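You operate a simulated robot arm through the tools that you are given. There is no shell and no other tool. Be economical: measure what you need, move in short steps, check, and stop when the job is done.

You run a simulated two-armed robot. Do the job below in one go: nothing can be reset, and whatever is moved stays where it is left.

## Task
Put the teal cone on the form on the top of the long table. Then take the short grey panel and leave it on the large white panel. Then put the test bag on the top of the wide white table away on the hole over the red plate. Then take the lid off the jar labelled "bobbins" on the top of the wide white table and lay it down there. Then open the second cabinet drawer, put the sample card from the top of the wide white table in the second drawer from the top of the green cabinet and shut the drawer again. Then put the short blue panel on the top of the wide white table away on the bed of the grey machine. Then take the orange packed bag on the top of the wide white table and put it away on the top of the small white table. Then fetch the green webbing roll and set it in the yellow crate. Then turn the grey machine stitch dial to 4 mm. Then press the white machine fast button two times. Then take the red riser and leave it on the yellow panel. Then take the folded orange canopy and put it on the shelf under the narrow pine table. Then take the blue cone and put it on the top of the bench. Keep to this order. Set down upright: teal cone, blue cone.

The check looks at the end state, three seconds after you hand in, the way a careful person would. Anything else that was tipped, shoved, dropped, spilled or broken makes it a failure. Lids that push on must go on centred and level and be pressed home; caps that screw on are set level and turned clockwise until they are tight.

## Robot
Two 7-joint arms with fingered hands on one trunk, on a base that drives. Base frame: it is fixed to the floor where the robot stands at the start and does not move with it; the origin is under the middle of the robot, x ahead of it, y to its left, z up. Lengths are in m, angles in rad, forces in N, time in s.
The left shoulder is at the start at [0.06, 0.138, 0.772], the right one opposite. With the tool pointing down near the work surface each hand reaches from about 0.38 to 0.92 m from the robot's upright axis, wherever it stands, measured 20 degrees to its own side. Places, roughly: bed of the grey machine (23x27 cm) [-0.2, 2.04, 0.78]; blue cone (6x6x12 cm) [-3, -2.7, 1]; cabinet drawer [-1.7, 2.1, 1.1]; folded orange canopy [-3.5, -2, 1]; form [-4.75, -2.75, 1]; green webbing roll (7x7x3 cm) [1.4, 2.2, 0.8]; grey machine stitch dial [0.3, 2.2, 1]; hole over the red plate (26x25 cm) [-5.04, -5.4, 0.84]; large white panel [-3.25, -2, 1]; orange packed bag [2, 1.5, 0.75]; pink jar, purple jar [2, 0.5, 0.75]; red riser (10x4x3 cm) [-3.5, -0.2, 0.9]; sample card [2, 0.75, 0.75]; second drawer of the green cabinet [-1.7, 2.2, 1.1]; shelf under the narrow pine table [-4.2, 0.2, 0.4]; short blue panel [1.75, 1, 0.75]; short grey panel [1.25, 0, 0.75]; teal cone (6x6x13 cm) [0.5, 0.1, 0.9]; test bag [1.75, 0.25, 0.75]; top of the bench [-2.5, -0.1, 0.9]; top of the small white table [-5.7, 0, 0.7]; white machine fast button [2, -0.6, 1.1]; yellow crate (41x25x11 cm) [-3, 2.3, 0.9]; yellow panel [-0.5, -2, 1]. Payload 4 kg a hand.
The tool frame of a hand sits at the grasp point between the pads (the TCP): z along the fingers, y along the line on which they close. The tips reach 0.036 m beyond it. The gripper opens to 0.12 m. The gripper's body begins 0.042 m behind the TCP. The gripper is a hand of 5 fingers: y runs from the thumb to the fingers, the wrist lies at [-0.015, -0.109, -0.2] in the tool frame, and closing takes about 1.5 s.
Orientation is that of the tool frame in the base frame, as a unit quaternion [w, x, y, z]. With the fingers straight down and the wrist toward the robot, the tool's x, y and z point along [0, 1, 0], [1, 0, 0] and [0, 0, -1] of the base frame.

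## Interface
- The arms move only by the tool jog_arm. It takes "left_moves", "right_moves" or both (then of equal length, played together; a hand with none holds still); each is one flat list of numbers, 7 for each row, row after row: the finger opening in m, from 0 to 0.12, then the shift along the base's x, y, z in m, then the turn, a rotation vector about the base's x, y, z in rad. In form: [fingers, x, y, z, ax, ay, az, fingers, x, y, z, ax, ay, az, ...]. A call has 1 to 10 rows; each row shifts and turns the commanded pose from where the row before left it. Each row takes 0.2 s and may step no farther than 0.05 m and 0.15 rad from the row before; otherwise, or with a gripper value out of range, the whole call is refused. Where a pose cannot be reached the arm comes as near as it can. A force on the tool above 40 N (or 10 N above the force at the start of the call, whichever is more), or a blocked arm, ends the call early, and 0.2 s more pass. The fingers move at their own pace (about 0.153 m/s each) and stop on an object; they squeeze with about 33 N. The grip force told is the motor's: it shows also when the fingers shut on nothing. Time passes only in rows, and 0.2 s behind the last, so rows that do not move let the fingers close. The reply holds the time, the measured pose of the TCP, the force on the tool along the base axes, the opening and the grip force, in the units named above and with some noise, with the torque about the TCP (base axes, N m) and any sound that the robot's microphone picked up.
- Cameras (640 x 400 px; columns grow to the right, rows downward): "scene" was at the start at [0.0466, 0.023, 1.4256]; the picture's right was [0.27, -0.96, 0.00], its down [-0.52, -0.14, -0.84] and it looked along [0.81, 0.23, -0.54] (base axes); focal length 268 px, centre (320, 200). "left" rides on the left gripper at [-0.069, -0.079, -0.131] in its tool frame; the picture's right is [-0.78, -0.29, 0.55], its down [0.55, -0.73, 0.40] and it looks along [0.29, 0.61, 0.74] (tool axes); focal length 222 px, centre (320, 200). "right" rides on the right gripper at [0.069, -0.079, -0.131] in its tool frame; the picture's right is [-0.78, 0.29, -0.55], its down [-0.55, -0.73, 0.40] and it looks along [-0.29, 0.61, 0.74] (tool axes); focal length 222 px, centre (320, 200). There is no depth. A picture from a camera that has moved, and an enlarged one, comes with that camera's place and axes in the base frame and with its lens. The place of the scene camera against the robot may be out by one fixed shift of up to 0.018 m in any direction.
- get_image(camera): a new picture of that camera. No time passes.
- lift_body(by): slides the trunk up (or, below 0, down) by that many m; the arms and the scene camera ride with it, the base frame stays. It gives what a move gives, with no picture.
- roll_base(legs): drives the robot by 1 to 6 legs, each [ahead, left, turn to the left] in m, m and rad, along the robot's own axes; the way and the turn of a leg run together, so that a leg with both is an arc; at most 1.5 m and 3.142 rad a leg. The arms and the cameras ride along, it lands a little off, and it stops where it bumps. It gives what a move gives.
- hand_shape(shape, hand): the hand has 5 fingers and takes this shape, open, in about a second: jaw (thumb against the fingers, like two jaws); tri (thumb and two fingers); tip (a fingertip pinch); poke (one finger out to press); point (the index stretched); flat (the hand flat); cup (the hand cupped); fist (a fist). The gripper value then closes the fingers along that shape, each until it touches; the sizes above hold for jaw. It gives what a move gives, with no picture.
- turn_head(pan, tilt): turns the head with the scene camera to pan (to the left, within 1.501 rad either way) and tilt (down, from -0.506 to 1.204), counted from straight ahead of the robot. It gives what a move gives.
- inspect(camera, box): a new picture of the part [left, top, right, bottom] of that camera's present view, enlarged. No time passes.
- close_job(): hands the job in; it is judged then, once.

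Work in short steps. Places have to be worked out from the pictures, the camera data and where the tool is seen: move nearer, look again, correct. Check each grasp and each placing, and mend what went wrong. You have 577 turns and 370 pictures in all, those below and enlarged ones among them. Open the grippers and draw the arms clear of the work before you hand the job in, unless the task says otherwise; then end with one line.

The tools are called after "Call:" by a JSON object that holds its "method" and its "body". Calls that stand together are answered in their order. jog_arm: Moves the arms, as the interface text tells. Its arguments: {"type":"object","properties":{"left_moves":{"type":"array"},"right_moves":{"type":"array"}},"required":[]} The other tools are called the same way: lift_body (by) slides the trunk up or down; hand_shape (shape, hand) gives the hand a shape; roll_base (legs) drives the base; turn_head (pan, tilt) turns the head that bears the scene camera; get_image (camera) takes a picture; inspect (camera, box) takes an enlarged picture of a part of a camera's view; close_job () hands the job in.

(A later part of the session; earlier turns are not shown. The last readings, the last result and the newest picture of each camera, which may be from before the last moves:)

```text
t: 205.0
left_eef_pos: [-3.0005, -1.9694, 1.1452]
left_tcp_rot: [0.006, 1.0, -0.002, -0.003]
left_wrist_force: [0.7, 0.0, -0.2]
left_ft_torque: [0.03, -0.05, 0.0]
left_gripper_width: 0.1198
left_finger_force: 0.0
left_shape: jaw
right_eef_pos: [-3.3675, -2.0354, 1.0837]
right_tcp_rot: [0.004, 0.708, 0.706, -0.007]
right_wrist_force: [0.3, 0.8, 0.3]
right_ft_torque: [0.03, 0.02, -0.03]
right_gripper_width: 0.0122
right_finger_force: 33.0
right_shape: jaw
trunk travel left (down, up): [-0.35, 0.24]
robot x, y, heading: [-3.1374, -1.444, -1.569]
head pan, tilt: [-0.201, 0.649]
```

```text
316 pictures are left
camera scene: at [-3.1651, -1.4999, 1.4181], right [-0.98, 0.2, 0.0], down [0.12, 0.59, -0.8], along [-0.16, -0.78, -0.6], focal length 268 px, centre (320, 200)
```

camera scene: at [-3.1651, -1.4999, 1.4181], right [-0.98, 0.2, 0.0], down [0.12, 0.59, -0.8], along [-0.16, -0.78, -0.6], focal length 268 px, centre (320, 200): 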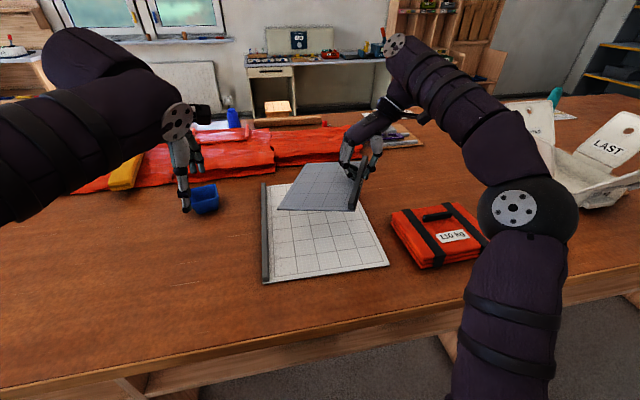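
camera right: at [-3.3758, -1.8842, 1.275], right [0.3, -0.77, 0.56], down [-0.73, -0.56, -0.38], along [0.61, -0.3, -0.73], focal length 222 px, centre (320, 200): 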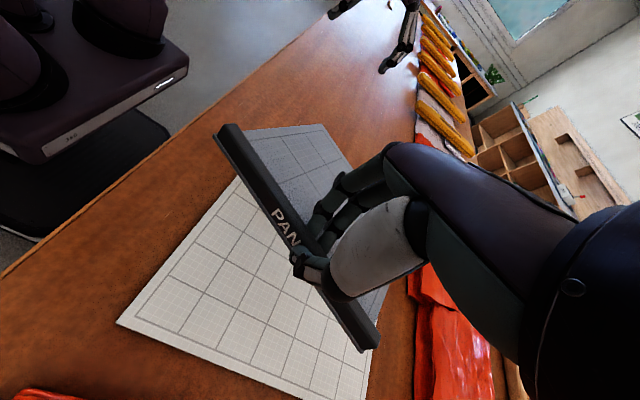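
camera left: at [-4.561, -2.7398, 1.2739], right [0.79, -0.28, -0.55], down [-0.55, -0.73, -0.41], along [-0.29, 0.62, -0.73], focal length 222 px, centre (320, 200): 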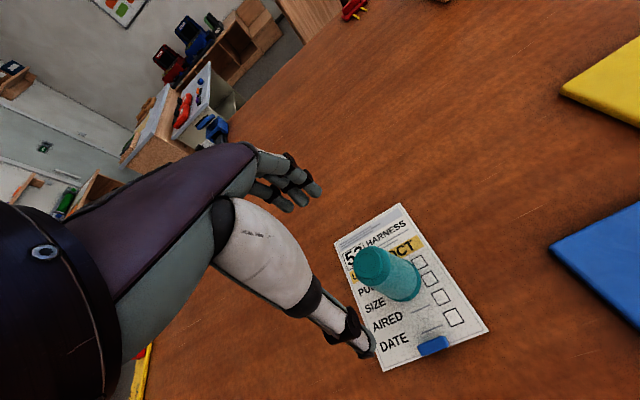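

Good. Shift to (−3.345, −2.075) and lower.

Call:
{"method": "jog_arm", "body": {"right_moves": [0.0, 0.012, -0.02, -0.02, 0, 0, 0, 0.0, 0.012, -0.02, -0.02, 0, 0, 0, 0.0, 0, 0, -0.02, 0, 0, 0, 0.0, 0, 0, -0.02, 0, 0, 0]}}

Call:
{"method": "get_image", "body": {"camera": "scene"}}

Call:
{"method": "get_image", "body": {"camera": "right"}}

```text
t: 206.0
left_eef_pos: [-2.9996, -1.9695, 1.1452]
left_tcp_rot: [0.005, 1.0, 0.0, -0.002]
left_wrist_force: [-0.9, -0.1, 0.0]
left_ft_torque: [0.01, -0.02, -0.02]
left_gripper_width: 0.1197
left_finger_force: 0.0
left_shape: jaw
right_eef_pos: [-3.3461, -2.074, 1.0039]
right_tcp_rot: [0.004, 0.708, 0.706, -0.008]
right_wrist_force: [0.0, 0.3, -0.9]
right_ft_torque: [-0.01, 0.02, 0.02]
right_gripper_width: 0.012
right_finger_force: 33.0
right_shape: jaw
trunk travel left (down, up): [-0.35, 0.24]
robot x, y, heading: [-3.1375, -1.4429, -1.568]
head pan, tilt: [-0.201, 0.649]
```

```text
315 pictures are left
camera scene: at [-3.1653, -1.4996, 1.4181], right [-0.98, 0.2, 0.0], down [0.12, 0.59, -0.8], along [-0.16, -0.78, -0.6], focal length 268 px, centre (320, 200)
```

scene: 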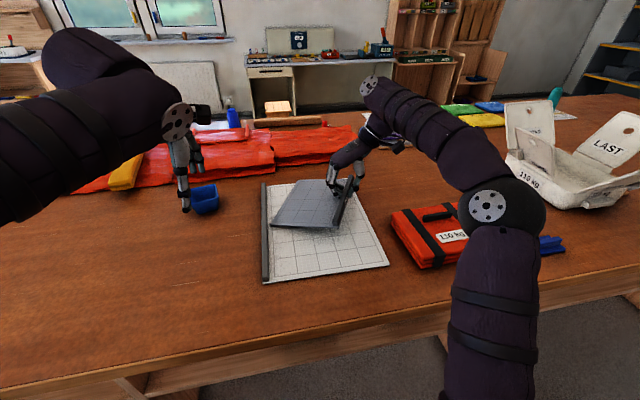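

```text
314 pictures are left
camera right: at [-3.4239, -2.0017, 1.1341], right [0.29, -0.78, 0.56], down [-0.74, -0.56, -0.38], along [0.61, -0.3, -0.73], focal length 222 px, centre (320, 200)
```

right: 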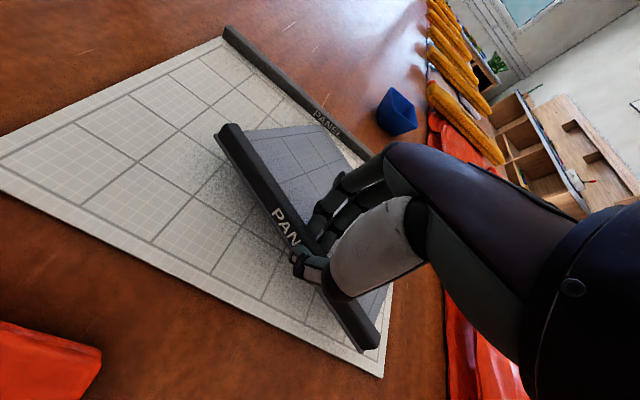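

Over the middle of the white panel. I lower in 1 cm steps and watch for contact.

Call:
{"method": "jog_arm", "body": {"right_moves": [0.0, 0, 0, -0.012, 0, 0, 0, 0.0, 0, 0, -0.01, 0, 0, 0, 0.0, 0, 0, -0.008, 0, 0, 0]}}

Call:
{"method": "jog_arm", "body": {"right_moves": [0.0, 0, 0, -0.006, 0, 0, 0, 0.0, 0, 0, -0.006, 0, 0, 0]}}

Call:
{"method": "get_image", "body": {"camera": "right"}}

```text
t: 206.8
left_eef_pos: [-2.9992, -1.9685, 1.1457]
left_tcp_rot: [0.007, 1.0, -0.002, -0.003]
left_wrist_force: [-0.3, -0.6, 0.2]
left_ft_torque: [0.0, -0.02, -0.01]
left_gripper_width: 0.12
left_finger_force: 0.0
left_shape: jaw
right_eef_pos: [-3.344, -2.0746, 0.974]
right_tcp_rot: [0.005, 0.708, 0.706, -0.008]
right_wrist_force: [-0.9, 0.0, 1.4]
right_ft_torque: [-0.1, -0.18, 0.08]
right_gripper_width: 0.0122
right_finger_force: 33.1
right_shape: jaw
trunk travel left (down, up): [-0.35, 0.24]
robot x, y, heading: [-3.1384, -1.443, -1.571]
head pan, tilt: [-0.201, 0.649]
```

```text
t: 207.4
left_eef_pos: [-2.9996, -1.969, 1.145]
left_tcp_rot: [0.006, 1.0, -0.001, -0.002]
left_wrist_force: [-0.1, -0.6, 0.7]
left_ft_torque: [-0.03, -0.01, 0.0]
left_gripper_width: 0.1198
left_finger_force: 0.1
left_shape: jaw
right_eef_pos: [-3.3426, -2.0744, 0.9653]
right_tcp_rot: [0.007, 0.708, 0.706, -0.008]
right_wrist_force: [-0.1, 1.1, 15.5]
right_ft_torque: [-0.06, -0.27, 0.14]
right_gripper_width: 0.0129
right_finger_force: 33.6
right_shape: jaw
trunk travel left (down, up): [-0.35, 0.24]
robot x, y, heading: [-3.1394, -1.4422, -1.571]
head pan, tilt: [-0.201, 0.649]
```

```text
313 pictures are left
camera right: at [-3.4214, -2.0015, 1.0946], right [0.29, -0.77, 0.56], down [-0.74, -0.56, -0.38], along [0.61, -0.3, -0.73], focal length 222 px, centre (320, 200)
```

right: 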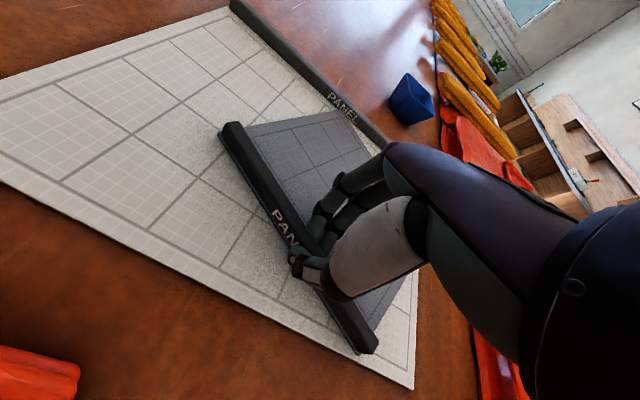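

Contact made with the panel nearly flat. I open the hand a little at a time and rise.

Call:
{"method": "jog_arm", "body": {"right_moves": [0.02, 0, 0, 0.002, 0, 0, 0, 0.04, 0, 0, 0, 0, 0, 0, 0.06, 0, 0, 0.002, 0, 0, 0, 0.06, 0, 0, 0.01, 0, 0, 0, 0.06, 0, 0, 0.03, 0, 0, 0, 0.06, 0, 0, 0.04, 0, 0, 0, 0.06, 0, 0, 0.04, 0, 0, 0, 0.08, 0, 0.03, 0.04, 0, 0, 0, 0.1, 0, 0.04, 0.02, 0, 0, 0, 0.12, 0, 0.04, 0, 0, 0, 0]}}

Call:
{"method": "get_image", "body": {"camera": "scene"}}

Call:
{"method": "get_image", "body": {"camera": "right"}}

```text
t: 209.6
left_eef_pos: [-2.9998, -1.9675, 1.145]
left_tcp_rot: [0.006, 1.0, -0.001, -0.003]
left_wrist_force: [0.2, 0.8, -0.4]
left_ft_torque: [-0.03, -0.01, 0.02]
left_gripper_width: 0.1201
left_finger_force: 0.0
left_shape: jaw
right_eef_pos: [-3.3467, -1.9646, 1.1446]
right_tcp_rot: [0.003, 0.707, 0.707, -0.007]
right_wrist_force: [0.4, -0.7, 0.5]
right_ft_torque: [-0.01, 0.0, 0.0]
right_gripper_width: 0.1197
right_finger_force: 0.0
right_shape: jaw
trunk travel left (down, up): [-0.35, 0.24]
robot x, y, heading: [-3.1381, -1.4466, -1.568]
head pan, tilt: [-0.201, 0.649]
```

```text
312 pictures are left
camera scene: at [-3.1651, -1.4987, 1.4182], right [-0.98, 0.2, 0.0], down [0.12, 0.59, -0.8], along [-0.16, -0.78, -0.6], focal length 268 px, centre (320, 200)
```

scene: 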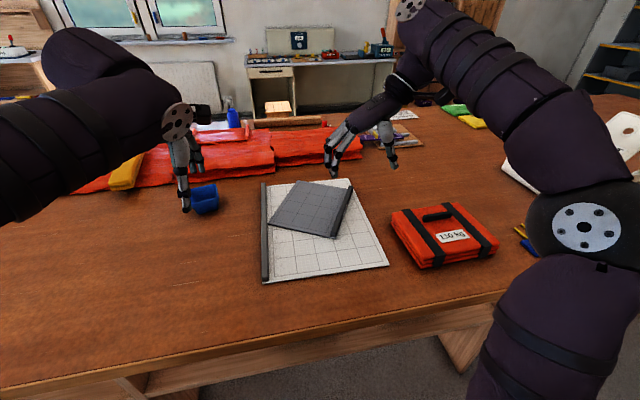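

```text
311 pictures are left
camera right: at [-3.4248, -1.8917, 1.2756], right [0.29, -0.78, 0.56], down [-0.74, -0.56, -0.38], along [0.61, -0.3, -0.73], focal length 222 px, centre (320, 200)
```

right: 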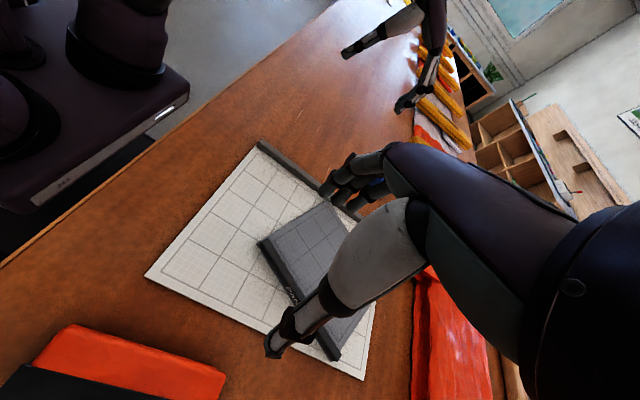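

Grey panel rests flat on the white panel. Next, the test bag: back off, restore the right hand's orientation and drive to the start table area.

Call:
{"method": "roll_base", "body": {"legs": [[-0.3, 0, 0], [0, 0, 1.571]]}}

Call:
{"method": "jog_arm", "body": {"right_moves": [0.12, 0, 0, 0, 0, 0, -0.15, 0.12, 0, 0, 0, 0, 0, -0.15, 0.12, 0, 0, 0, 0, 0, -0.15, 0.12, 0, 0, 0, 0, 0, -0.15, 0.12, 0, 0, 0, 0, 0, -0.15, 0.12, 0, 0, 0, 0, 0, -0.15, 0.12, 0, 0, 0, 0, 0, -0.15, 0.12, 0, 0, 0, 0, 0, -0.15, 0.12, 0, 0, 0, 0, 0, -0.15, 0.12, 0, 0, 0, 0, 0, -0.15]}}

Call:
{"method": "roll_base", "body": {"legs": [[1.5, 0, 0], [1.5, 0, 0], [1.0, 0, 0]]}}

Call:
{"method": "turn_head", "body": {"pan": 0.5, "tilt": 0.4}}

Call:
{"method": "get_image", "body": {"camera": "scene"}}

```text
t: 215.4
left_eef_pos: [-2.6079, -1.024, 1.1455]
left_tcp_rot: [0.006, 0.721, 0.693, 0.002]
left_wrist_force: [0.2, 0.2, 0.2]
left_ft_torque: [0.0, 0.0, 0.01]
left_gripper_width: 0.12
left_finger_force: 0.2
left_shape: jaw
right_eef_pos: [-2.6249, -1.371, 1.1454]
right_tcp_rot: [0.008, 0.02, 1.0, -0.003]
right_wrist_force: [0.2, 0.3, -0.1]
right_ft_torque: [0.0, -0.01, -0.03]
right_gripper_width: 0.1196
right_finger_force: 0.0
right_shape: jaw
trunk travel left (down, up): [-0.35, 0.24]
robot x, y, heading: [-3.1365, -1.1401, -0.035]
head pan, tilt: [-0.201, 0.649]
```

```text
t: 217.6
left_eef_pos: [-2.6073, -1.0236, 1.1449]
left_tcp_rot: [0.006, 0.721, 0.693, 0.002]
left_wrist_force: [-0.8, -0.2, 0.4]
left_ft_torque: [0.02, 0.0, -0.01]
left_gripper_width: 0.1198
left_finger_force: 0.1
left_shape: jaw
right_eef_pos: [-2.6251, -1.3708, 1.1451]
right_tcp_rot: [0.005, 0.697, 0.717, -0.007]
right_wrist_force: [-0.2, -1.0, -0.3]
right_ft_torque: [0.0, -0.01, -0.02]
right_gripper_width: 0.1196
right_finger_force: 0.0
right_shape: jaw
trunk travel left (down, up): [-0.35, 0.24]
robot x, y, heading: [-3.1359, -1.1409, -0.033]
head pan, tilt: [-0.201, 0.649]
```

```text
t: 236.8
left_eef_pos: [1.374, -1.3589, 1.1449]
left_tcp_rot: [0.007, 0.739, 0.673, 0.002]
left_wrist_force: [-0.5, 0.4, 0.4]
left_ft_torque: [0.0, -0.01, -0.02]
left_gripper_width: 0.1196
left_finger_force: 0.1
left_shape: jaw
right_eef_pos: [1.3368, -1.7044, 1.1456]
right_tcp_rot: [0.004, 0.715, 0.699, -0.008]
right_wrist_force: [0.0, 1.4, 0.1]
right_ft_torque: [0.01, 0.02, 0.01]
right_gripper_width: 0.1198
right_finger_force: 0.0
right_shape: jaw
trunk travel left (down, up): [-0.35, 0.24]
robot x, y, heading: [0.8392, -1.4488, -0.09]
head pan, tilt: [-0.201, 0.649]
```

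```text
t: 237.9
left_eef_pos: [1.3735, -1.3582, 1.146]
left_tcp_rot: [0.006, 0.739, 0.674, 0.002]
left_wrist_force: [0.4, -1.3, -0.4]
left_ft_torque: [-0.01, -0.03, 0.02]
left_gripper_width: 0.1199
left_finger_force: 0.1
left_shape: jaw
right_eef_pos: [1.3379, -1.704, 1.1449]
right_tcp_rot: [0.003, 0.715, 0.7, -0.008]
right_wrist_force: [0.0, -0.3, 0.9]
right_ft_torque: [-0.02, 0.02, 0.02]
right_gripper_width: 0.1195
right_finger_force: 0.1
right_shape: jaw
trunk travel left (down, up): [-0.35, 0.24]
robot x, y, heading: [0.8333, -1.4495, -0.089]
head pan, tilt: [0.499, 0.4]
```

```text
310 pictures are left
camera scene: at [0.8825, -1.4107, 1.4406], right [0.4, -0.92, 0.0], down [-0.36, -0.15, -0.92], along [0.84, 0.37, -0.39], focal length 268 px, centre (320, 200)
```

scene: 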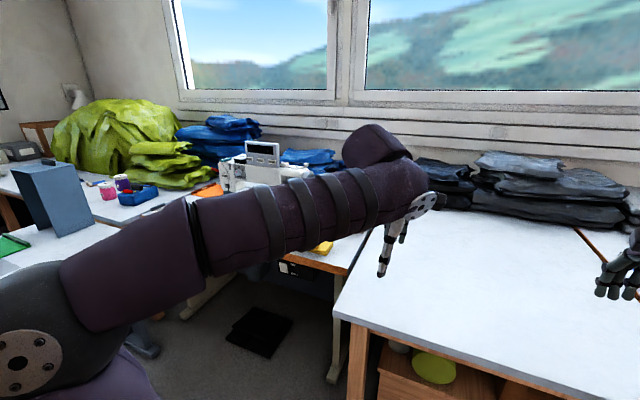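

The test bag seems to be the blue item with red marks beside the jars. I turn toward it and approach.

Call:
{"method": "roll_base", "body": {"legs": [[0, 0, 1.2], [0.8, 0, 0]]}}

Call:
{"method": "turn_head", "body": {"pan": 0, "tilt": 0.55}}

Call:
{"method": "get_image", "body": {"camera": "scene"}}

Call:
{"method": "inspect", "body": {"camera": "scene", "box": [220, 60, 440, 220]}}

```text
t: 245.3
left_eef_pos: [1.2836, -0.1654, 1.1448]
left_tcp_rot: [0.004, 0.218, 0.976, 0.006]
left_wrist_force: [0.5, 0.8, 0.0]
left_ft_torque: [0.0, 0.0, -0.03]
left_gripper_width: 0.1198
left_finger_force: 0.1
left_shape: jaw
right_eef_pos: [1.5969, -0.3175, 1.1461]
right_tcp_rot: [0.008, 0.182, 0.983, -0.005]
right_wrist_force: [0.1, 0.3, 0.5]
right_ft_torque: [0.02, 0.0, 0.0]
right_gripper_width: 0.1197
right_finger_force: 0.0
right_shape: jaw
trunk travel left (down, up): [-0.35, 0.24]
robot x, y, heading: [1.1893, -0.7021, 1.141]
head pan, tilt: [0.499, 0.4]
```

```text
t: 246.2
left_eef_pos: [1.2835, -0.1672, 1.1456]
left_tcp_rot: [0.004, 0.217, 0.976, 0.006]
left_wrist_force: [0.6, -0.4, 0.2]
left_ft_torque: [0.03, 0.01, 0.02]
left_gripper_width: 0.1199
left_finger_force: 0.0
left_shape: jaw
right_eef_pos: [1.5972, -0.3169, 1.1454]
right_tcp_rot: [0.009, 0.182, 0.983, -0.004]
right_wrist_force: [0.1, -0.1, 0.1]
right_ft_torque: [-0.01, 0.0, -0.01]
right_gripper_width: 0.1196
right_finger_force: 0.1
right_shape: jaw
trunk travel left (down, up): [-0.35, 0.24]
robot x, y, heading: [1.1891, -0.7007, 1.136]
head pan, tilt: [0.0, 0.55]
```

```text
309 pictures are left
camera scene: at [1.2034, -0.6485, 1.427], right [0.91, -0.42, 0.0], down [-0.22, -0.47, -0.85], along [0.36, 0.77, -0.52], focal length 268 px, centre (320, 200)
```

scene: 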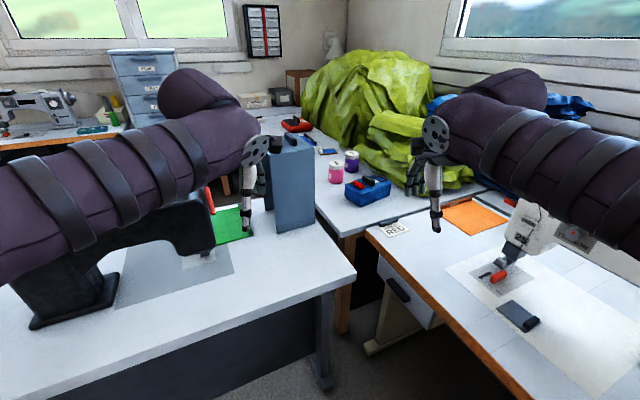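

```text
2.50 times, centred on (330, 140) of scene
camera zoom: at [1.2034, -0.6485, 1.427], right [0.91, -0.42, 0.0], down [-0.22, -0.47, -0.85], along [0.36, 0.77, -0.52], focal length 671 px, centre (295, 350)
```

zoom: 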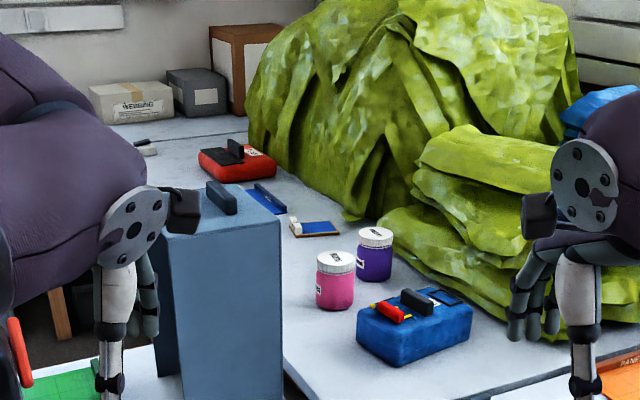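

The blue bag (about 20×12 cm, handle running along y) sits near (1.91, 0.30); the jars, card and blue panel are also best reached from the north-west side. I drive round the start table to there.

Call:
{"method": "roll_base", "body": {"legs": [[-0.1, 0, 0], [0, 0, 2.0], [1.4, 0, 0], [0, 0, -1.571], [0.8, 0, 0]]}}

```text
t: 266.4
left_eef_pos: [-0.3084, 0.53, 1.1442]
left_tcp_rot: [0.003, 0.027, 1.0, 0.006]
left_wrist_force: [0.4, 0.0, 1.2]
left_ft_torque: [-0.01, 0.0, -0.01]
left_gripper_width: 0.1198
left_finger_force: 0.1
left_shape: jaw
right_eef_pos: [0.0375, 0.5065, 1.1455]
right_tcp_rot: [0.008, -0.008, 1.0, -0.002]
right_wrist_force: [0.6, -0.2, -0.7]
right_ft_torque: [-0.02, -0.01, 0.02]
right_gripper_width: 0.1199
right_finger_force: 0.0
right_shape: jaw
trunk travel left (down, up): [-0.35, 0.24]
robot x, y, heading: [-0.203, -0.0014, 1.522]
head pan, tilt: [0.0, 0.55]
```

I check the way ahead on the left before going on.

Call:
{"method": "turn_head", "body": {"pan": 0.5, "tilt": 0.6}}

Call:
{"method": "get_image", "body": {"camera": "scene"}}

```text
t: 267.3
left_eef_pos: [-0.3101, 0.528, 1.145]
left_tcp_rot: [0.003, 0.028, 1.0, 0.006]
left_wrist_force: [-0.4, 0.3, -0.1]
left_ft_torque: [-0.01, 0.01, 0.0]
left_gripper_width: 0.1198
left_finger_force: 0.1
left_shape: jaw
right_eef_pos: [0.0361, 0.5064, 1.1461]
right_tcp_rot: [0.008, -0.008, 1.0, -0.003]
right_wrist_force: [0.5, 0.6, -0.3]
right_ft_torque: [0.02, 0.03, -0.03]
right_gripper_width: 0.1196
right_finger_force: 0.1
right_shape: jaw
trunk travel left (down, up): [-0.35, 0.24]
robot x, y, heading: [-0.1974, -0.0046, 1.523]
head pan, tilt: [0.499, 0.6]
```

```text
307 pictures are left
camera scene: at [-0.248, 0.0455, 1.4224], right [0.9, 0.43, 0.0], down [0.24, -0.51, -0.83], along [-0.36, 0.74, -0.56], focal length 268 px, centre (320, 200)
```

scene: 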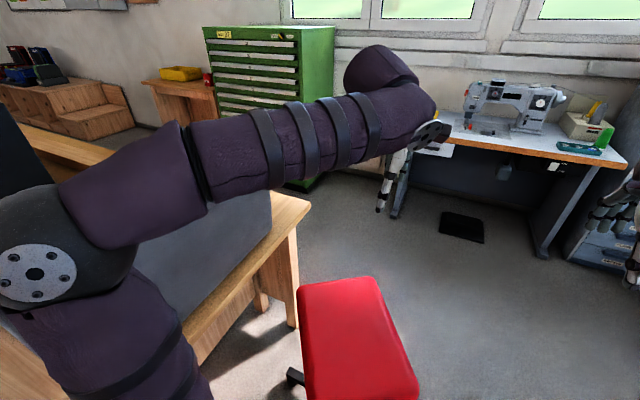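

A red stool stands near (−0.33, 0.55) in the way. I look down to judge its footprint.

Call:
{"method": "turn_head", "body": {"pan": 0.0, "tilt": 0.95}}

Call:
{"method": "get_image", "body": {"camera": "scene"}}

Call:
{"method": "get_image", "body": {"camera": "left"}}

```text
t: 268.3
left_eef_pos: [-0.3095, 0.5295, 1.1446]
left_tcp_rot: [0.003, 0.027, 1.0, 0.005]
left_wrist_force: [0.4, -0.6, 0.3]
left_ft_torque: [-0.03, -0.01, -0.03]
left_gripper_width: 0.1199
left_finger_force: 0.1
left_shape: jaw
right_eef_pos: [0.036, 0.5067, 1.1466]
right_tcp_rot: [0.008, -0.008, 1.0, -0.003]
right_wrist_force: [-0.3, -0.2, -0.5]
right_ft_torque: [0.03, -0.03, 0.0]
right_gripper_width: 0.12
right_finger_force: 0.0
right_shape: jaw
trunk travel left (down, up): [-0.35, 0.24]
robot x, y, heading: [-0.1969, -0.006, 1.52]
head pan, tilt: [0.0, 0.949]
```

```text
306 pictures are left
camera scene: at [-0.2061, 0.0385, 1.3941], right [1.0, -0.05, 0.0], down [-0.04, -0.81, -0.58], along [0.03, 0.58, -0.81], focal length 268 px, centre (320, 200)
```

scene: 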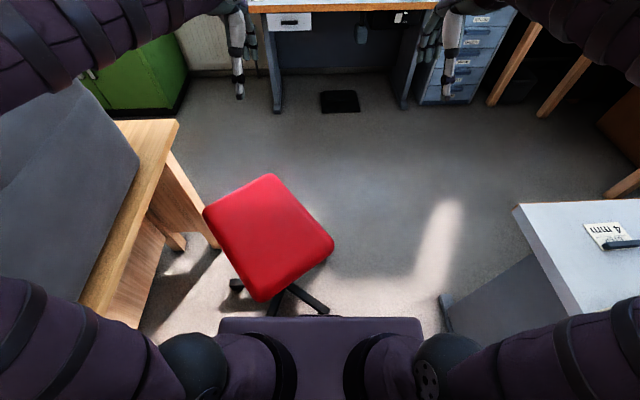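

```text
305 pictures are left
camera left: at [-0.2465, 0.4459, 1.2756], right [0.77, -0.33, -0.55], down [-0.59, -0.7, -0.41], along [-0.25, 0.64, -0.73], focal length 222 px, centre (320, 200)
```

left: 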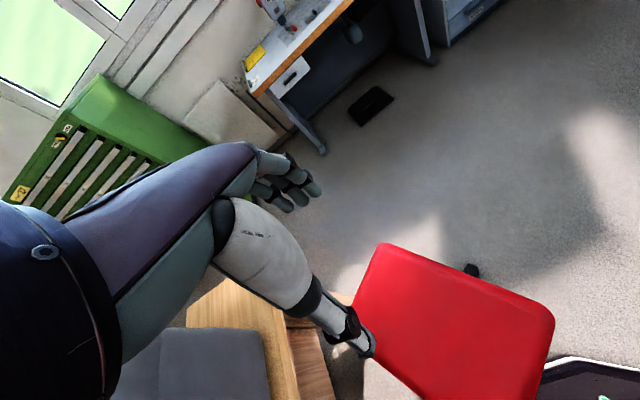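

The gap between stool and table (~0.54 m) is narrower than my base (~0.6 m). I'll go round the west end of the bench instead; first back out and drive west along the corridor.

Call:
{"method": "roll_base", "body": {"legs": [[-1.0, 0, 0], [0, 0, 1.6], [1.5, 0, 0], [1.5, 0, 0]]}}

Call:
{"method": "turn_head", "body": {"pan": -0.7, "tilt": 0.4}}

Call:
{"method": "get_image", "body": {"camera": "scene"}}

```text
t: 291.0
left_eef_pos: [-3.6993, -1.0896, 1.1449]
left_tcp_rot: [-0.003, -0.701, 0.713, 0.007]
left_wrist_force: [-0.6, -0.1, 0.2]
left_ft_torque: [-0.01, 0.0, 0.0]
left_gripper_width: 0.1199
left_finger_force: 0.0
left_shape: jaw
right_eef_pos: [-3.6888, -0.7423, 1.1455]
right_tcp_rot: [-0.009, 0.727, -0.687, -0.004]
right_wrist_force: [-0.1, 0.2, 0.5]
right_ft_torque: [-0.02, 0.02, -0.02]
right_gripper_width: 0.1199
right_finger_force: 0.1
right_shape: jaw
trunk travel left (down, up): [-0.35, 0.24]
robot x, y, heading: [-3.1705, -0.9548, 3.127]
head pan, tilt: [0.0, 0.949]
```

```text
t: 292.1
left_eef_pos: [-3.6991, -1.0897, 1.1448]
left_tcp_rot: [-0.002, -0.701, 0.713, 0.006]
left_wrist_force: [-0.9, 0.1, -0.6]
left_ft_torque: [0.01, 0.0, -0.01]
left_gripper_width: 0.1199
left_finger_force: 0.2
left_shape: jaw
right_eef_pos: [-3.6891, -0.7428, 1.1443]
right_tcp_rot: [-0.007, 0.727, -0.687, -0.004]
right_wrist_force: [0.5, 0.0, -0.1]
right_ft_torque: [-0.03, 0.0, 0.01]
right_gripper_width: 0.1198
right_finger_force: 0.1
right_shape: jaw
trunk travel left (down, up): [-0.35, 0.24]
robot x, y, heading: [-3.1708, -0.9613, 3.125]
head pan, tilt: [-0.7, 0.4]
```

```text
304 pictures are left
camera scene: at [-3.2205, -0.8997, 1.4406], right [0.65, 0.76, 0.0], down [0.3, -0.25, -0.92], along [-0.7, 0.6, -0.39], focal length 268 px, centre (320, 200)
```

scene: 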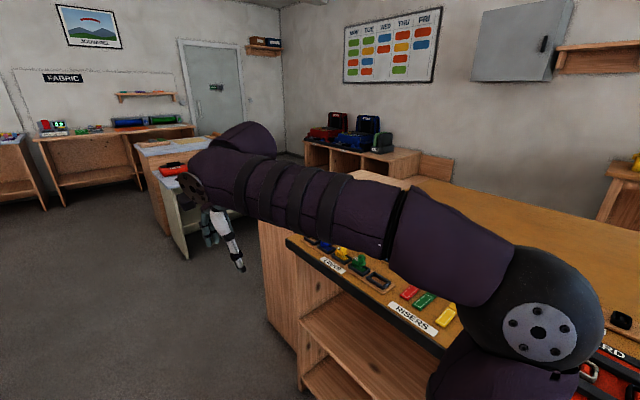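

The bench ends at x≈−4.05; the gap to the small white table is wide. I go through it to the north side.

Call:
{"method": "roll_base", "body": {"legs": [[1.5, 0, 0.0], [0, 0, -1.555], [1.2, 0, 0]]}}

Call:
{"method": "turn_head", "body": {"pan": -0.5, "tilt": 0.4}}

Call:
{"method": "get_image", "body": {"camera": "scene"}}

```text
t: 306.1
left_eef_pos: [-4.7581, 0.0546, 1.1458]
left_tcp_rot: [0.002, 0.067, 0.998, 0.006]
left_wrist_force: [0.5, 0.1, -0.6]
left_ft_torque: [0.02, 0.02, 0.0]
left_gripper_width: 0.1198
left_finger_force: 0.1
left_shape: jaw
right_eef_pos: [-4.416, 0.0044, 1.1465]
right_tcp_rot: [0.007, 0.031, 0.999, -0.002]
right_wrist_force: [0.3, -0.1, -0.2]
right_ft_torque: [0.0, 0.02, 0.01]
right_gripper_width: 0.1201
right_finger_force: 0.1
right_shape: jaw
trunk travel left (down, up): [-0.35, 0.24]
robot x, y, heading: [-4.691, -0.4855, 1.441]
head pan, tilt: [-0.7, 0.4]
stopped in leg 3: the robot was blocked; the commanded pose is now the measured one
```

```text
t: 306.9
left_eef_pos: [-4.7585, 0.0541, 1.1451]
left_tcp_rot: [0.003, 0.067, 0.998, 0.006]
left_wrist_force: [0.8, 0.2, 0.3]
left_ft_torque: [0.02, 0.01, 0.01]
left_gripper_width: 0.1198
left_finger_force: 0.1
left_shape: jaw
right_eef_pos: [-4.4146, 0.0037, 1.146]
right_tcp_rot: [0.008, 0.032, 0.999, -0.002]
right_wrist_force: [0.1, -0.5, 0.5]
right_ft_torque: [0.01, -0.02, -0.02]
right_gripper_width: 0.1198
right_finger_force: 0.1
right_shape: jaw
trunk travel left (down, up): [-0.35, 0.24]
robot x, y, heading: [-4.6908, -0.4827, 1.436]
head pan, tilt: [-0.499, 0.4]
```

```text
303 pictures are left
camera scene: at [-4.65, -0.4407, 1.4406], right [0.81, -0.59, 0.0], down [-0.23, -0.31, -0.92], along [0.54, 0.74, -0.39], focal length 268 px, centre (320, 200)
```

scene: 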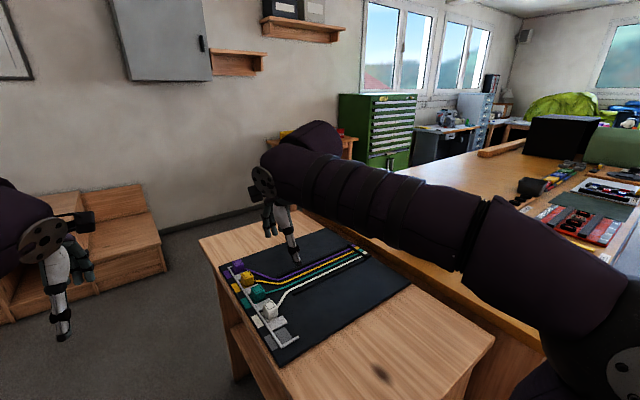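

I bumped the narrow pine table's leg (its west edge is about x −4.5). I look left to see the room between it and the small white table.

Call:
{"method": "turn_head", "body": {"pan": 0.6, "tilt": 0.5}}

Call:
{"method": "get_image", "body": {"camera": "scene"}}

Call:
{"method": "turn_head", "body": {"pan": -0.3, "tilt": 1.0}}

Call:
{"method": "get_image", "body": {"camera": "scene"}}

```text
t: 308.2
left_eef_pos: [-4.759, 0.0547, 1.1454]
left_tcp_rot: [0.003, 0.068, 0.998, 0.006]
left_wrist_force: [-0.5, 0.3, -1.3]
left_ft_torque: [0.03, 0.0, -0.01]
left_gripper_width: 0.12
left_finger_force: 0.1
left_shape: jaw
right_eef_pos: [-4.4156, 0.0035, 1.1461]
right_tcp_rot: [0.009, 0.031, 0.999, -0.002]
right_wrist_force: [-0.4, -0.3, 0.2]
right_ft_torque: [-0.01, 0.03, -0.01]
right_gripper_width: 0.12
right_finger_force: 0.1
right_shape: jaw
trunk travel left (down, up): [-0.35, 0.24]
robot x, y, heading: [-4.6922, -0.4842, 1.437]
head pan, tilt: [0.6, 0.499]
```

```text
302 pictures are left
camera scene: at [-4.7458, -0.4343, 1.4315], right [0.89, 0.45, 0.0], down [0.22, -0.43, -0.88], along [-0.4, 0.78, -0.48], focal length 268 px, centre (320, 200)
```

scene: 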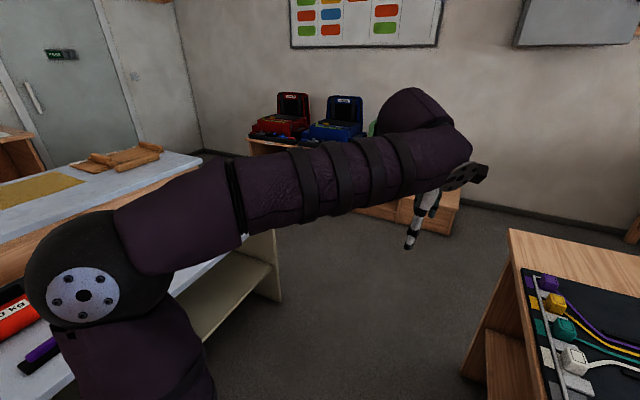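

```text
t: 309.4
left_eef_pos: [-4.7577, 0.0539, 1.1445]
left_tcp_rot: [0.003, 0.067, 0.998, 0.006]
left_wrist_force: [0.3, -0.5, -0.7]
left_ft_torque: [-0.02, 0.01, 0.02]
left_gripper_width: 0.12
left_finger_force: 0.1
left_shape: jaw
right_eef_pos: [-4.4168, 0.004, 1.1462]
right_tcp_rot: [0.009, 0.032, 0.999, -0.001]
right_wrist_force: [0.6, 0.3, 0.2]
right_ft_torque: [-0.03, -0.01, 0.0]
right_gripper_width: 0.1201
right_finger_force: 0.2
right_shape: jaw
trunk travel left (down, up): [-0.35, 0.24]
robot x, y, heading: [-4.6925, -0.4863, 1.442]
head pan, tilt: [-0.3, 1.0]
```

```text
301 pictures are left
camera scene: at [-4.6756, -0.4522, 1.3904], right [0.91, -0.42, 0.0], down [-0.35, -0.76, -0.54], along [0.23, 0.49, -0.84], focal length 268 px, centre (320, 200)
```

scene: 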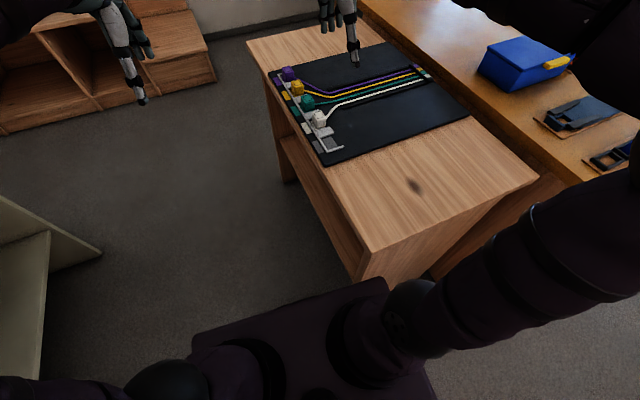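

Clear channel between x −5.3 and −4.45, so I centre at −4.88 and go north, then turn east.

Call:
{"method": "roll_base", "body": {"legs": [[-0.08, 0.19, 0], [0, 0, 0.13], [1.5, 0, 0]]}}

Call:
{"method": "roll_base", "body": {"legs": [[0.33, 0, 0], [0, 0, -1.571]]}}

Call:
{"method": "turn_head", "body": {"pan": 0, "tilt": 0.5}}

Call:
{"method": "get_image", "body": {"camera": "scene"}}

```text
t: 318.4
left_eef_pos: [-5.0384, 1.425, 1.1457]
left_tcp_rot: [0.003, 0.0, 1.0, 0.007]
left_wrist_force: [0.7, 0.4, 0.3]
left_ft_torque: [-0.02, -0.03, -0.03]
left_gripper_width: 0.12
left_finger_force: 0.1
left_shape: jaw
right_eef_pos: [-4.692, 1.4214, 1.1465]
right_tcp_rot: [0.009, -0.036, 0.999, -0.001]
right_wrist_force: [-0.1, 0.0, 0.4]
right_ft_torque: [0.0, -0.01, -0.02]
right_gripper_width: 0.1199
right_finger_force: 0.1
right_shape: jaw
trunk travel left (down, up): [-0.35, 0.24]
robot x, y, heading: [-4.8995, 0.9004, 1.571]
head pan, tilt: [-0.3, 1.0]
```

```text
t: 324.4
left_eef_pos: [-4.372, 1.3621, 1.1455]
left_tcp_rot: [0.006, 0.712, 0.703, 0.002]
left_wrist_force: [0.2, -0.3, 0.0]
left_ft_torque: [-0.04, 0.03, 0.01]
left_gripper_width: 0.1199
left_finger_force: 0.0
left_shape: jaw
right_eef_pos: [-4.3803, 1.0153, 1.1451]
right_tcp_rot: [0.005, 0.686, 0.727, -0.006]
right_wrist_force: [0.3, 0.5, -0.4]
right_ft_torque: [0.03, 0.02, 0.01]
right_gripper_width: 0.1198
right_finger_force: 0.1
right_shape: jaw
trunk travel left (down, up): [-0.35, 0.24]
robot x, y, heading: [-4.9011, 1.2263, -0.013]
head pan, tilt: [-0.3, 1.0]
```

```text
t: 325.3
left_eef_pos: [-4.372, 1.3604, 1.1451]
left_tcp_rot: [0.006, 0.712, 0.702, 0.003]
left_wrist_force: [0.1, -0.9, 0.0]
left_ft_torque: [0.01, -0.01, -0.02]
left_gripper_width: 0.12
left_finger_force: 0.1
left_shape: jaw
right_eef_pos: [-4.3807, 1.0149, 1.1466]
right_tcp_rot: [0.005, 0.687, 0.727, -0.006]
right_wrist_force: [0.2, 0.0, 0.3]
right_ft_torque: [-0.01, 0.05, 0.01]
right_gripper_width: 0.12
right_finger_force: 0.1
right_shape: jaw
trunk travel left (down, up): [-0.35, 0.24]
robot x, y, heading: [-4.8989, 1.2282, -0.009]
head pan, tilt: [0.0, 0.499]
```

```text
300 pictures are left
camera scene: at [-4.8476, 1.2273, 1.4314], right [-0.01, -1.0, 0.0], down [-0.48, 0.01, -0.88], along [0.88, -0.01, -0.48], focal length 268 px, centre (320, 200)
```

scene: 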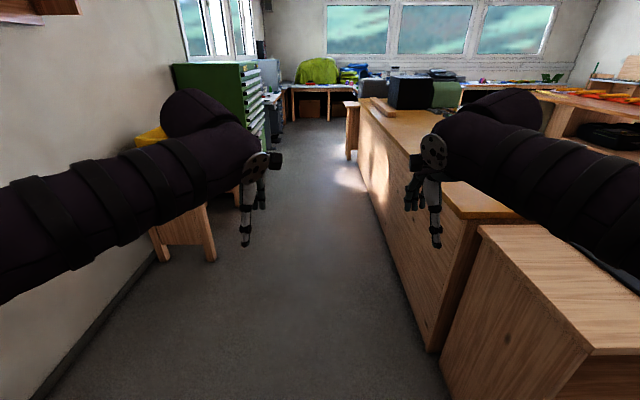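

The north corridor is clear. Drive 3 m, then check heading.

Call:
{"method": "roll_base", "body": {"legs": [[1.5, 0, 0.01], [1.5, 0, 0]]}}

```text
t: 339.9
left_eef_pos: [-1.3568, 1.3654, 1.146]
left_tcp_rot: [0.007, 0.708, 0.707, 0.003]
left_wrist_force: [-0.1, -0.5, 0.0]
left_ft_torque: [-0.02, 0.04, -0.03]
left_gripper_width: 0.1199
left_finger_force: 0.0
left_shape: jaw
right_eef_pos: [-1.3625, 1.0188, 1.1458]
right_tcp_rot: [0.005, 0.682, 0.731, -0.007]
right_wrist_force: [0.6, -0.4, 1.0]
right_ft_torque: [0.03, 0.01, 0.01]
right_gripper_width: 0.1201
right_finger_force: 0.0
right_shape: jaw
trunk travel left (down, up): [-0.35, 0.24]
robot x, y, heading: [-1.8822, 1.2244, -0.003]
head pan, tilt: [0.0, 0.499]
```

Continue 3 m to the wide white table.

Call:
{"method": "roll_base", "body": {"legs": [[1.5, 0, 0], [1.5, 0, 0]]}}

Call:
{"method": "turn_head", "body": {"pan": -0.4, "tilt": 0.6}}

Call:
{"method": "get_image", "body": {"camera": "scene"}}

```text
t: 354.6
left_eef_pos: [1.7003, 1.4414, 1.1459]
left_tcp_rot: [0.005, 0.694, 0.72, 0.002]
left_wrist_force: [-0.1, -0.3, 0.7]
left_ft_torque: [0.01, 0.02, 0.0]
left_gripper_width: 0.1195
left_finger_force: 0.1
left_shape: jaw
right_eef_pos: [1.7113, 1.095, 1.1455]
right_tcp_rot: [0.005, 0.667, 0.745, -0.006]
right_wrist_force: [-0.1, 0.1, -0.6]
right_ft_torque: [0.01, -0.03, 0.04]
right_gripper_width: 0.1199
right_finger_force: 0.1
right_shape: jaw
trunk travel left (down, up): [-0.35, 0.24]
robot x, y, heading: [1.1818, 1.2798, 0.039]
head pan, tilt: [0.0, 0.499]
```

```text
t: 355.5
left_eef_pos: [1.7013, 1.4416, 1.1455]
left_tcp_rot: [0.006, 0.694, 0.72, 0.003]
left_wrist_force: [0.2, -0.1, -0.8]
left_ft_torque: [0.0, 0.01, 0.03]
left_gripper_width: 0.12
left_finger_force: 0.0
left_shape: jaw
right_eef_pos: [1.7108, 1.0952, 1.146]
right_tcp_rot: [0.004, 0.667, 0.745, -0.007]
right_wrist_force: [0.3, -0.2, -0.7]
right_ft_torque: [0.01, 0.02, 0.0]
right_gripper_width: 0.1198
right_finger_force: 0.0
right_shape: jaw
trunk travel left (down, up): [-0.35, 0.24]
robot x, y, heading: [1.1837, 1.2801, 0.039]
head pan, tilt: [-0.4, 0.6]
```

```text
299 pictures are left
camera scene: at [1.2249, 1.249, 1.4224], right [-0.35, -0.94, 0.0], down [-0.53, 0.2, -0.83], along [0.77, -0.29, -0.56], focal length 268 px, centre (320, 200)
```

scene: 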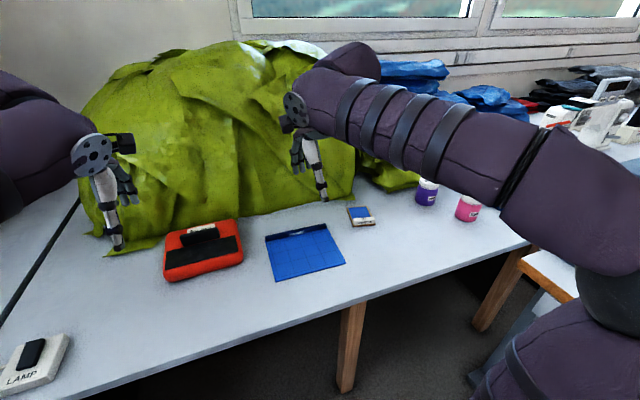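

From here I see the orange bag, blue panel, card and jars. I raise and tuck the right arm (to clear the grey box), strafe right and turn toward the test bag for the left hand.

Call:
{"method": "jog_arm", "body": {"right_moves": [0.12, -0.03, 0, 0.035, 0, 0, 0, 0.12, -0.03, 0, 0.035, 0, 0, 0, 0.12, -0.03, 0, 0.035, 0, 0, 0, 0.12, -0.03, 0, 0.035, 0, 0, 0, 0.12, -0.03, 0, 0.03, 0, 0, 0]}}

Call:
{"method": "roll_base", "body": {"legs": [[0.0, -0.4, 0], [0, 0, -0.6]]}}

Call:
{"method": "turn_head", "body": {"pan": 0, "tilt": 0.65}}

Call:
{"method": "get_image", "body": {"camera": "scene"}}

Call:
{"method": "get_image", "body": {"camera": "left"}}

```text
t: 356.7
left_eef_pos: [1.7011, 1.4426, 1.1444]
left_tcp_rot: [0.006, 0.693, 0.721, 0.004]
left_wrist_force: [0.4, 0.4, -0.5]
left_ft_torque: [0.0, 0.0, -0.01]
left_gripper_width: 0.1199
left_finger_force: 0.0
left_shape: jaw
right_eef_pos: [1.5579, 1.096, 1.318]
right_tcp_rot: [0.005, 0.667, 0.745, -0.007]
right_wrist_force: [0.4, -0.3, -0.3]
right_ft_torque: [0.04, 0.0, 0.01]
right_gripper_width: 0.1199
right_finger_force: 0.1
right_shape: jaw
trunk travel left (down, up): [-0.35, 0.24]
robot x, y, heading: [1.1813, 1.2825, 0.036]
head pan, tilt: [-0.4, 0.6]
```

```text
t: 360.8
left_eef_pos: [1.717, 0.7279, 1.1454]
left_tcp_rot: [0.006, 0.876, 0.482, 0.0]
left_wrist_force: [0.3, 0.5, 1.0]
left_ft_torque: [0.01, 0.01, 0.0]
left_gripper_width: 0.1199
left_finger_force: 0.1
left_shape: jaw
right_eef_pos: [1.4053, 0.5242, 1.3171]
right_tcp_rot: [0.003, 0.858, 0.514, -0.006]
right_wrist_force: [0.7, 0.2, 0.8]
right_ft_torque: [0.03, 0.02, 0.07]
right_gripper_width: 0.1198
right_finger_force: 0.0
right_shape: jaw
trunk travel left (down, up): [-0.35, 0.24]
robot x, y, heading: [1.199, 0.8915, -0.556]
head pan, tilt: [-0.4, 0.6]
```

```text
t: 361.7
left_eef_pos: [1.7176, 0.7294, 1.1461]
left_tcp_rot: [0.007, 0.876, 0.483, 0.001]
left_wrist_force: [0.5, 0.8, -0.6]
left_ft_torque: [0.0, -0.01, -0.02]
left_gripper_width: 0.1201
left_finger_force: 0.1
left_shape: jaw
right_eef_pos: [1.4035, 0.5246, 1.3163]
right_tcp_rot: [0.003, 0.858, 0.514, -0.008]
right_wrist_force: [0.5, 0.9, 0.4]
right_ft_torque: [0.06, 0.01, 0.0]
right_gripper_width: 0.1201
right_finger_force: 0.1
right_shape: jaw
trunk travel left (down, up): [-0.35, 0.24]
robot x, y, heading: [1.1985, 0.8939, -0.564]
head pan, tilt: [0.0, 0.649]
```

```text
298 pictures are left
camera scene: at [1.2372, 0.8601, 1.4182], right [-0.53, -0.85, 0.0], down [-0.51, 0.32, -0.8], along [0.67, -0.42, -0.6], focal length 268 px, centre (320, 200)
```

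scene: 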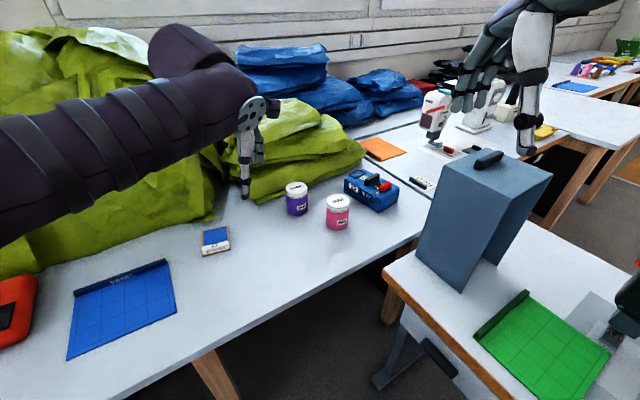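

```text
297 pictures are left
camera left: at [1.6112, 0.7152, 1.2762], right [-0.66, -0.51, -0.55], down [-0.32, 0.85, -0.41], along [0.68, -0.09, -0.73], focal length 222 px, centre (320, 200)
```

left: 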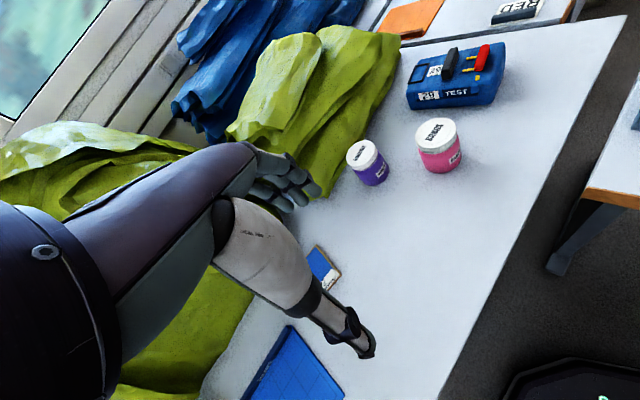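

The three views agree: the TEST bag's handle is at about (1.861, 0.245, 0.865), running along y. I roll a bit closer and turn toward it.

Call:
{"method": "roll_base", "body": {"legs": [[0.117, -0.092, 0], [0, 0, -0.15]]}}

Call:
{"method": "jog_arm", "body": {"left_moves": [0.12, 0, -0.04, 0, 0, 0, 0.14, 0.12, 0, -0.04, 0, 0, 0, 0.14, 0.12, 0, -0.04, 0, 0, 0, 0.14, 0.12, 0, -0.04, 0, 0, 0, 0.14, 0.12, 0, -0.04, 0, 0, 0, 0.14, 0.12, 0, -0.04, 0, 0, 0, 0.14]}}

Call:
{"method": "get_image", "body": {"camera": "left"}}

Call:
{"method": "get_image", "body": {"camera": "scene"}}

```text
t: 363.7
left_eef_pos: [1.7382, 0.5125, 1.1456]
left_tcp_rot: [0.007, 0.909, 0.417, 0.001]
left_wrist_force: [0.2, 0.0, 0.0]
left_ft_torque: [0.01, 0.0, 0.01]
left_gripper_width: 0.12
left_finger_force: 0.2
left_shape: jaw
right_eef_pos: [1.3976, 0.3569, 1.3173]
right_tcp_rot: [0.002, 0.894, 0.448, -0.008]
right_wrist_force: [0.4, -0.7, 0.5]
right_ft_torque: [0.01, 0.0, 0.0]
right_gripper_width: 0.1201
right_finger_force: 0.1
right_shape: jaw
trunk travel left (down, up): [-0.35, 0.24]
robot x, y, heading: [1.2477, 0.7469, -0.709]
head pan, tilt: [0.0, 0.649]
```

```text
t: 365.1
left_eef_pos: [1.7301, 0.3029, 1.136]
left_tcp_rot: [0.008, 0.673, 0.74, 0.001]
left_wrist_force: [-0.8, 0.8, 0.1]
left_ft_torque: [-0.04, -0.01, 0.01]
left_gripper_width: 0.12
left_finger_force: 0.1
left_shape: jaw
left hand out of reach, approached as far as the arm can: row 6
right_eef_pos: [1.3971, 0.3593, 1.3188]
right_tcp_rot: [0.004, 0.893, 0.45, -0.008]
right_wrist_force: [-0.7, 1.4, -0.1]
right_ft_torque: [-0.1, -0.01, 0.02]
right_gripper_width: 0.12
right_finger_force: 0.0
right_shape: jaw
trunk travel left (down, up): [-0.35, 0.24]
robot x, y, heading: [1.2513, 0.7542, -0.709]
head pan, tilt: [0.0, 0.649]
```

```text
296 pictures are left
camera left: at [1.6542, 0.2277, 1.2676], right [-0.21, -0.81, -0.54], down [-0.78, 0.47, -0.41], along [0.59, 0.34, -0.73], focal length 222 px, centre (320, 200)
```

left: 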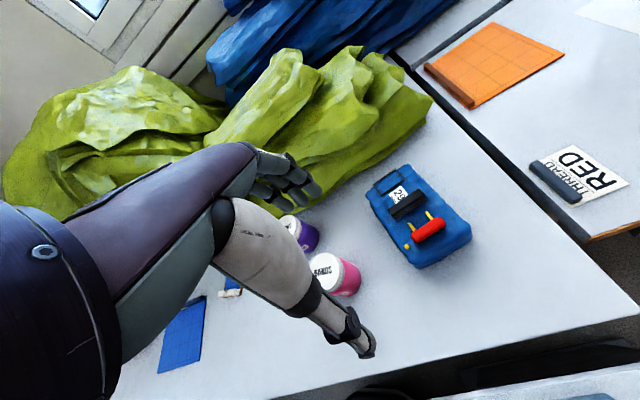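

```text
295 pictures are left
camera scene: at [1.2823, 0.715, 1.4183], right [-0.65, -0.76, 0.0], down [-0.46, 0.39, -0.8], along [0.61, -0.52, -0.6], focal length 268 px, centre (320, 200)
```

scene: 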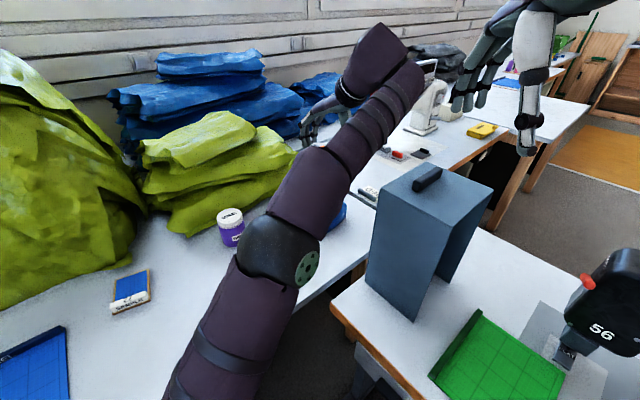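

Handle confirmed at (1.863, 0.241), along y. The reach improves lower down, so I drop to z≈1.0 and then move over the handle with the fingers partly closed (to miss the red tab).

Call:
{"method": "jog_arm", "body": {"left_moves": [0.12, 0, 0, -0.045, 0, 0, -0.03, 0.1, 0, 0, -0.045, 0, 0, -0.03, 0.08, 0, 0, -0.045, 0, 0, -0.03, 0.06, 0.03, -0.015, 0, 0, 0, 0, 0.06, 0.03, -0.015, 0, 0, 0, 0, 0.06, 0.035, -0.015, 0, 0, 0, 0, 0.06, 0.035, -0.015, 0, 0, 0, 0]}}

Call:
{"method": "get_image", "body": {"camera": "left"}}

```text
t: 366.7
left_eef_pos: [1.8486, 0.2563, 0.9949]
left_tcp_rot: [0.007, 0.693, 0.721, 0.003]
left_wrist_force: [0.5, 0.5, 0.0]
left_ft_torque: [-0.04, -0.02, -0.02]
left_gripper_width: 0.06
left_finger_force: 0.1
left_shape: jaw
left hand out of reach, approached as far as the arm can: row 7
right_eef_pos: [1.3972, 0.3576, 1.3181]
right_tcp_rot: [0.003, 0.894, 0.449, -0.007]
right_wrist_force: [-1.4, 0.6, -0.1]
right_ft_torque: [-0.01, -0.01, 0.01]
right_gripper_width: 0.1199
right_finger_force: 0.1
right_shape: jaw
trunk travel left (down, up): [-0.35, 0.24]
robot x, y, heading: [1.2505, 0.7509, -0.71]
head pan, tilt: [0.0, 0.649]
```

```text
294 pictures are left
camera left: at [1.7684, 0.1853, 1.1262], right [-0.25, -0.8, -0.55], down [-0.75, 0.52, -0.41], along [0.61, 0.31, -0.73], focal length 222 px, centre (320, 200)
```

left: 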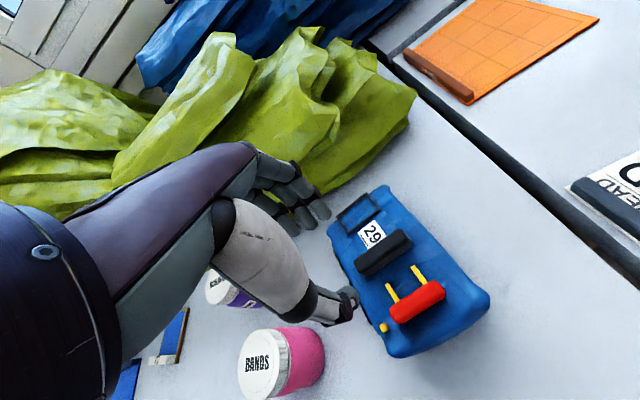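

Handle at (1.867, 0.243). I descend while shifting onto it.

Call:
{"method": "jog_arm", "body": {"left_moves": [0.06, 0, 0, -0.03, 0, 0, 0, 0.06, 0.01, -0.007, -0.025, 0, 0, 0, 0.06, 0.01, -0.007, -0.02, 0, 0, 0]}}

Call:
{"method": "get_image", "body": {"camera": "left"}}

```text
t: 367.5
left_eef_pos: [1.8674, 0.2397, 0.9222]
left_tcp_rot: [0.006, 0.694, 0.72, 0.003]
left_wrist_force: [-0.5, -0.2, 0.1]
left_ft_torque: [-0.02, 0.01, -0.01]
left_gripper_width: 0.0601
left_finger_force: 0.0
left_shape: jaw
right_eef_pos: [1.3995, 0.3563, 1.3174]
right_tcp_rot: [0.002, 0.893, 0.449, -0.008]
right_wrist_force: [0.3, 0.3, -0.1]
right_ft_torque: [-0.01, 0.03, 0.02]
right_gripper_width: 0.1199
right_finger_force: 0.0
right_shape: jaw
trunk travel left (down, up): [-0.35, 0.24]
robot x, y, heading: [1.2478, 0.7515, -0.712]
head pan, tilt: [0.0, 0.649]
```

```text
293 pictures are left
camera left: at [1.7892, 0.1693, 1.0519], right [-0.25, -0.8, -0.55], down [-0.75, 0.52, -0.41], along [0.61, 0.31, -0.73], focal length 222 px, centre (320, 200)
```

left: 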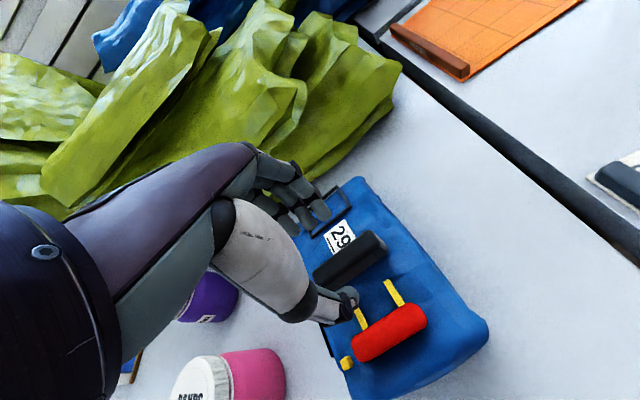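

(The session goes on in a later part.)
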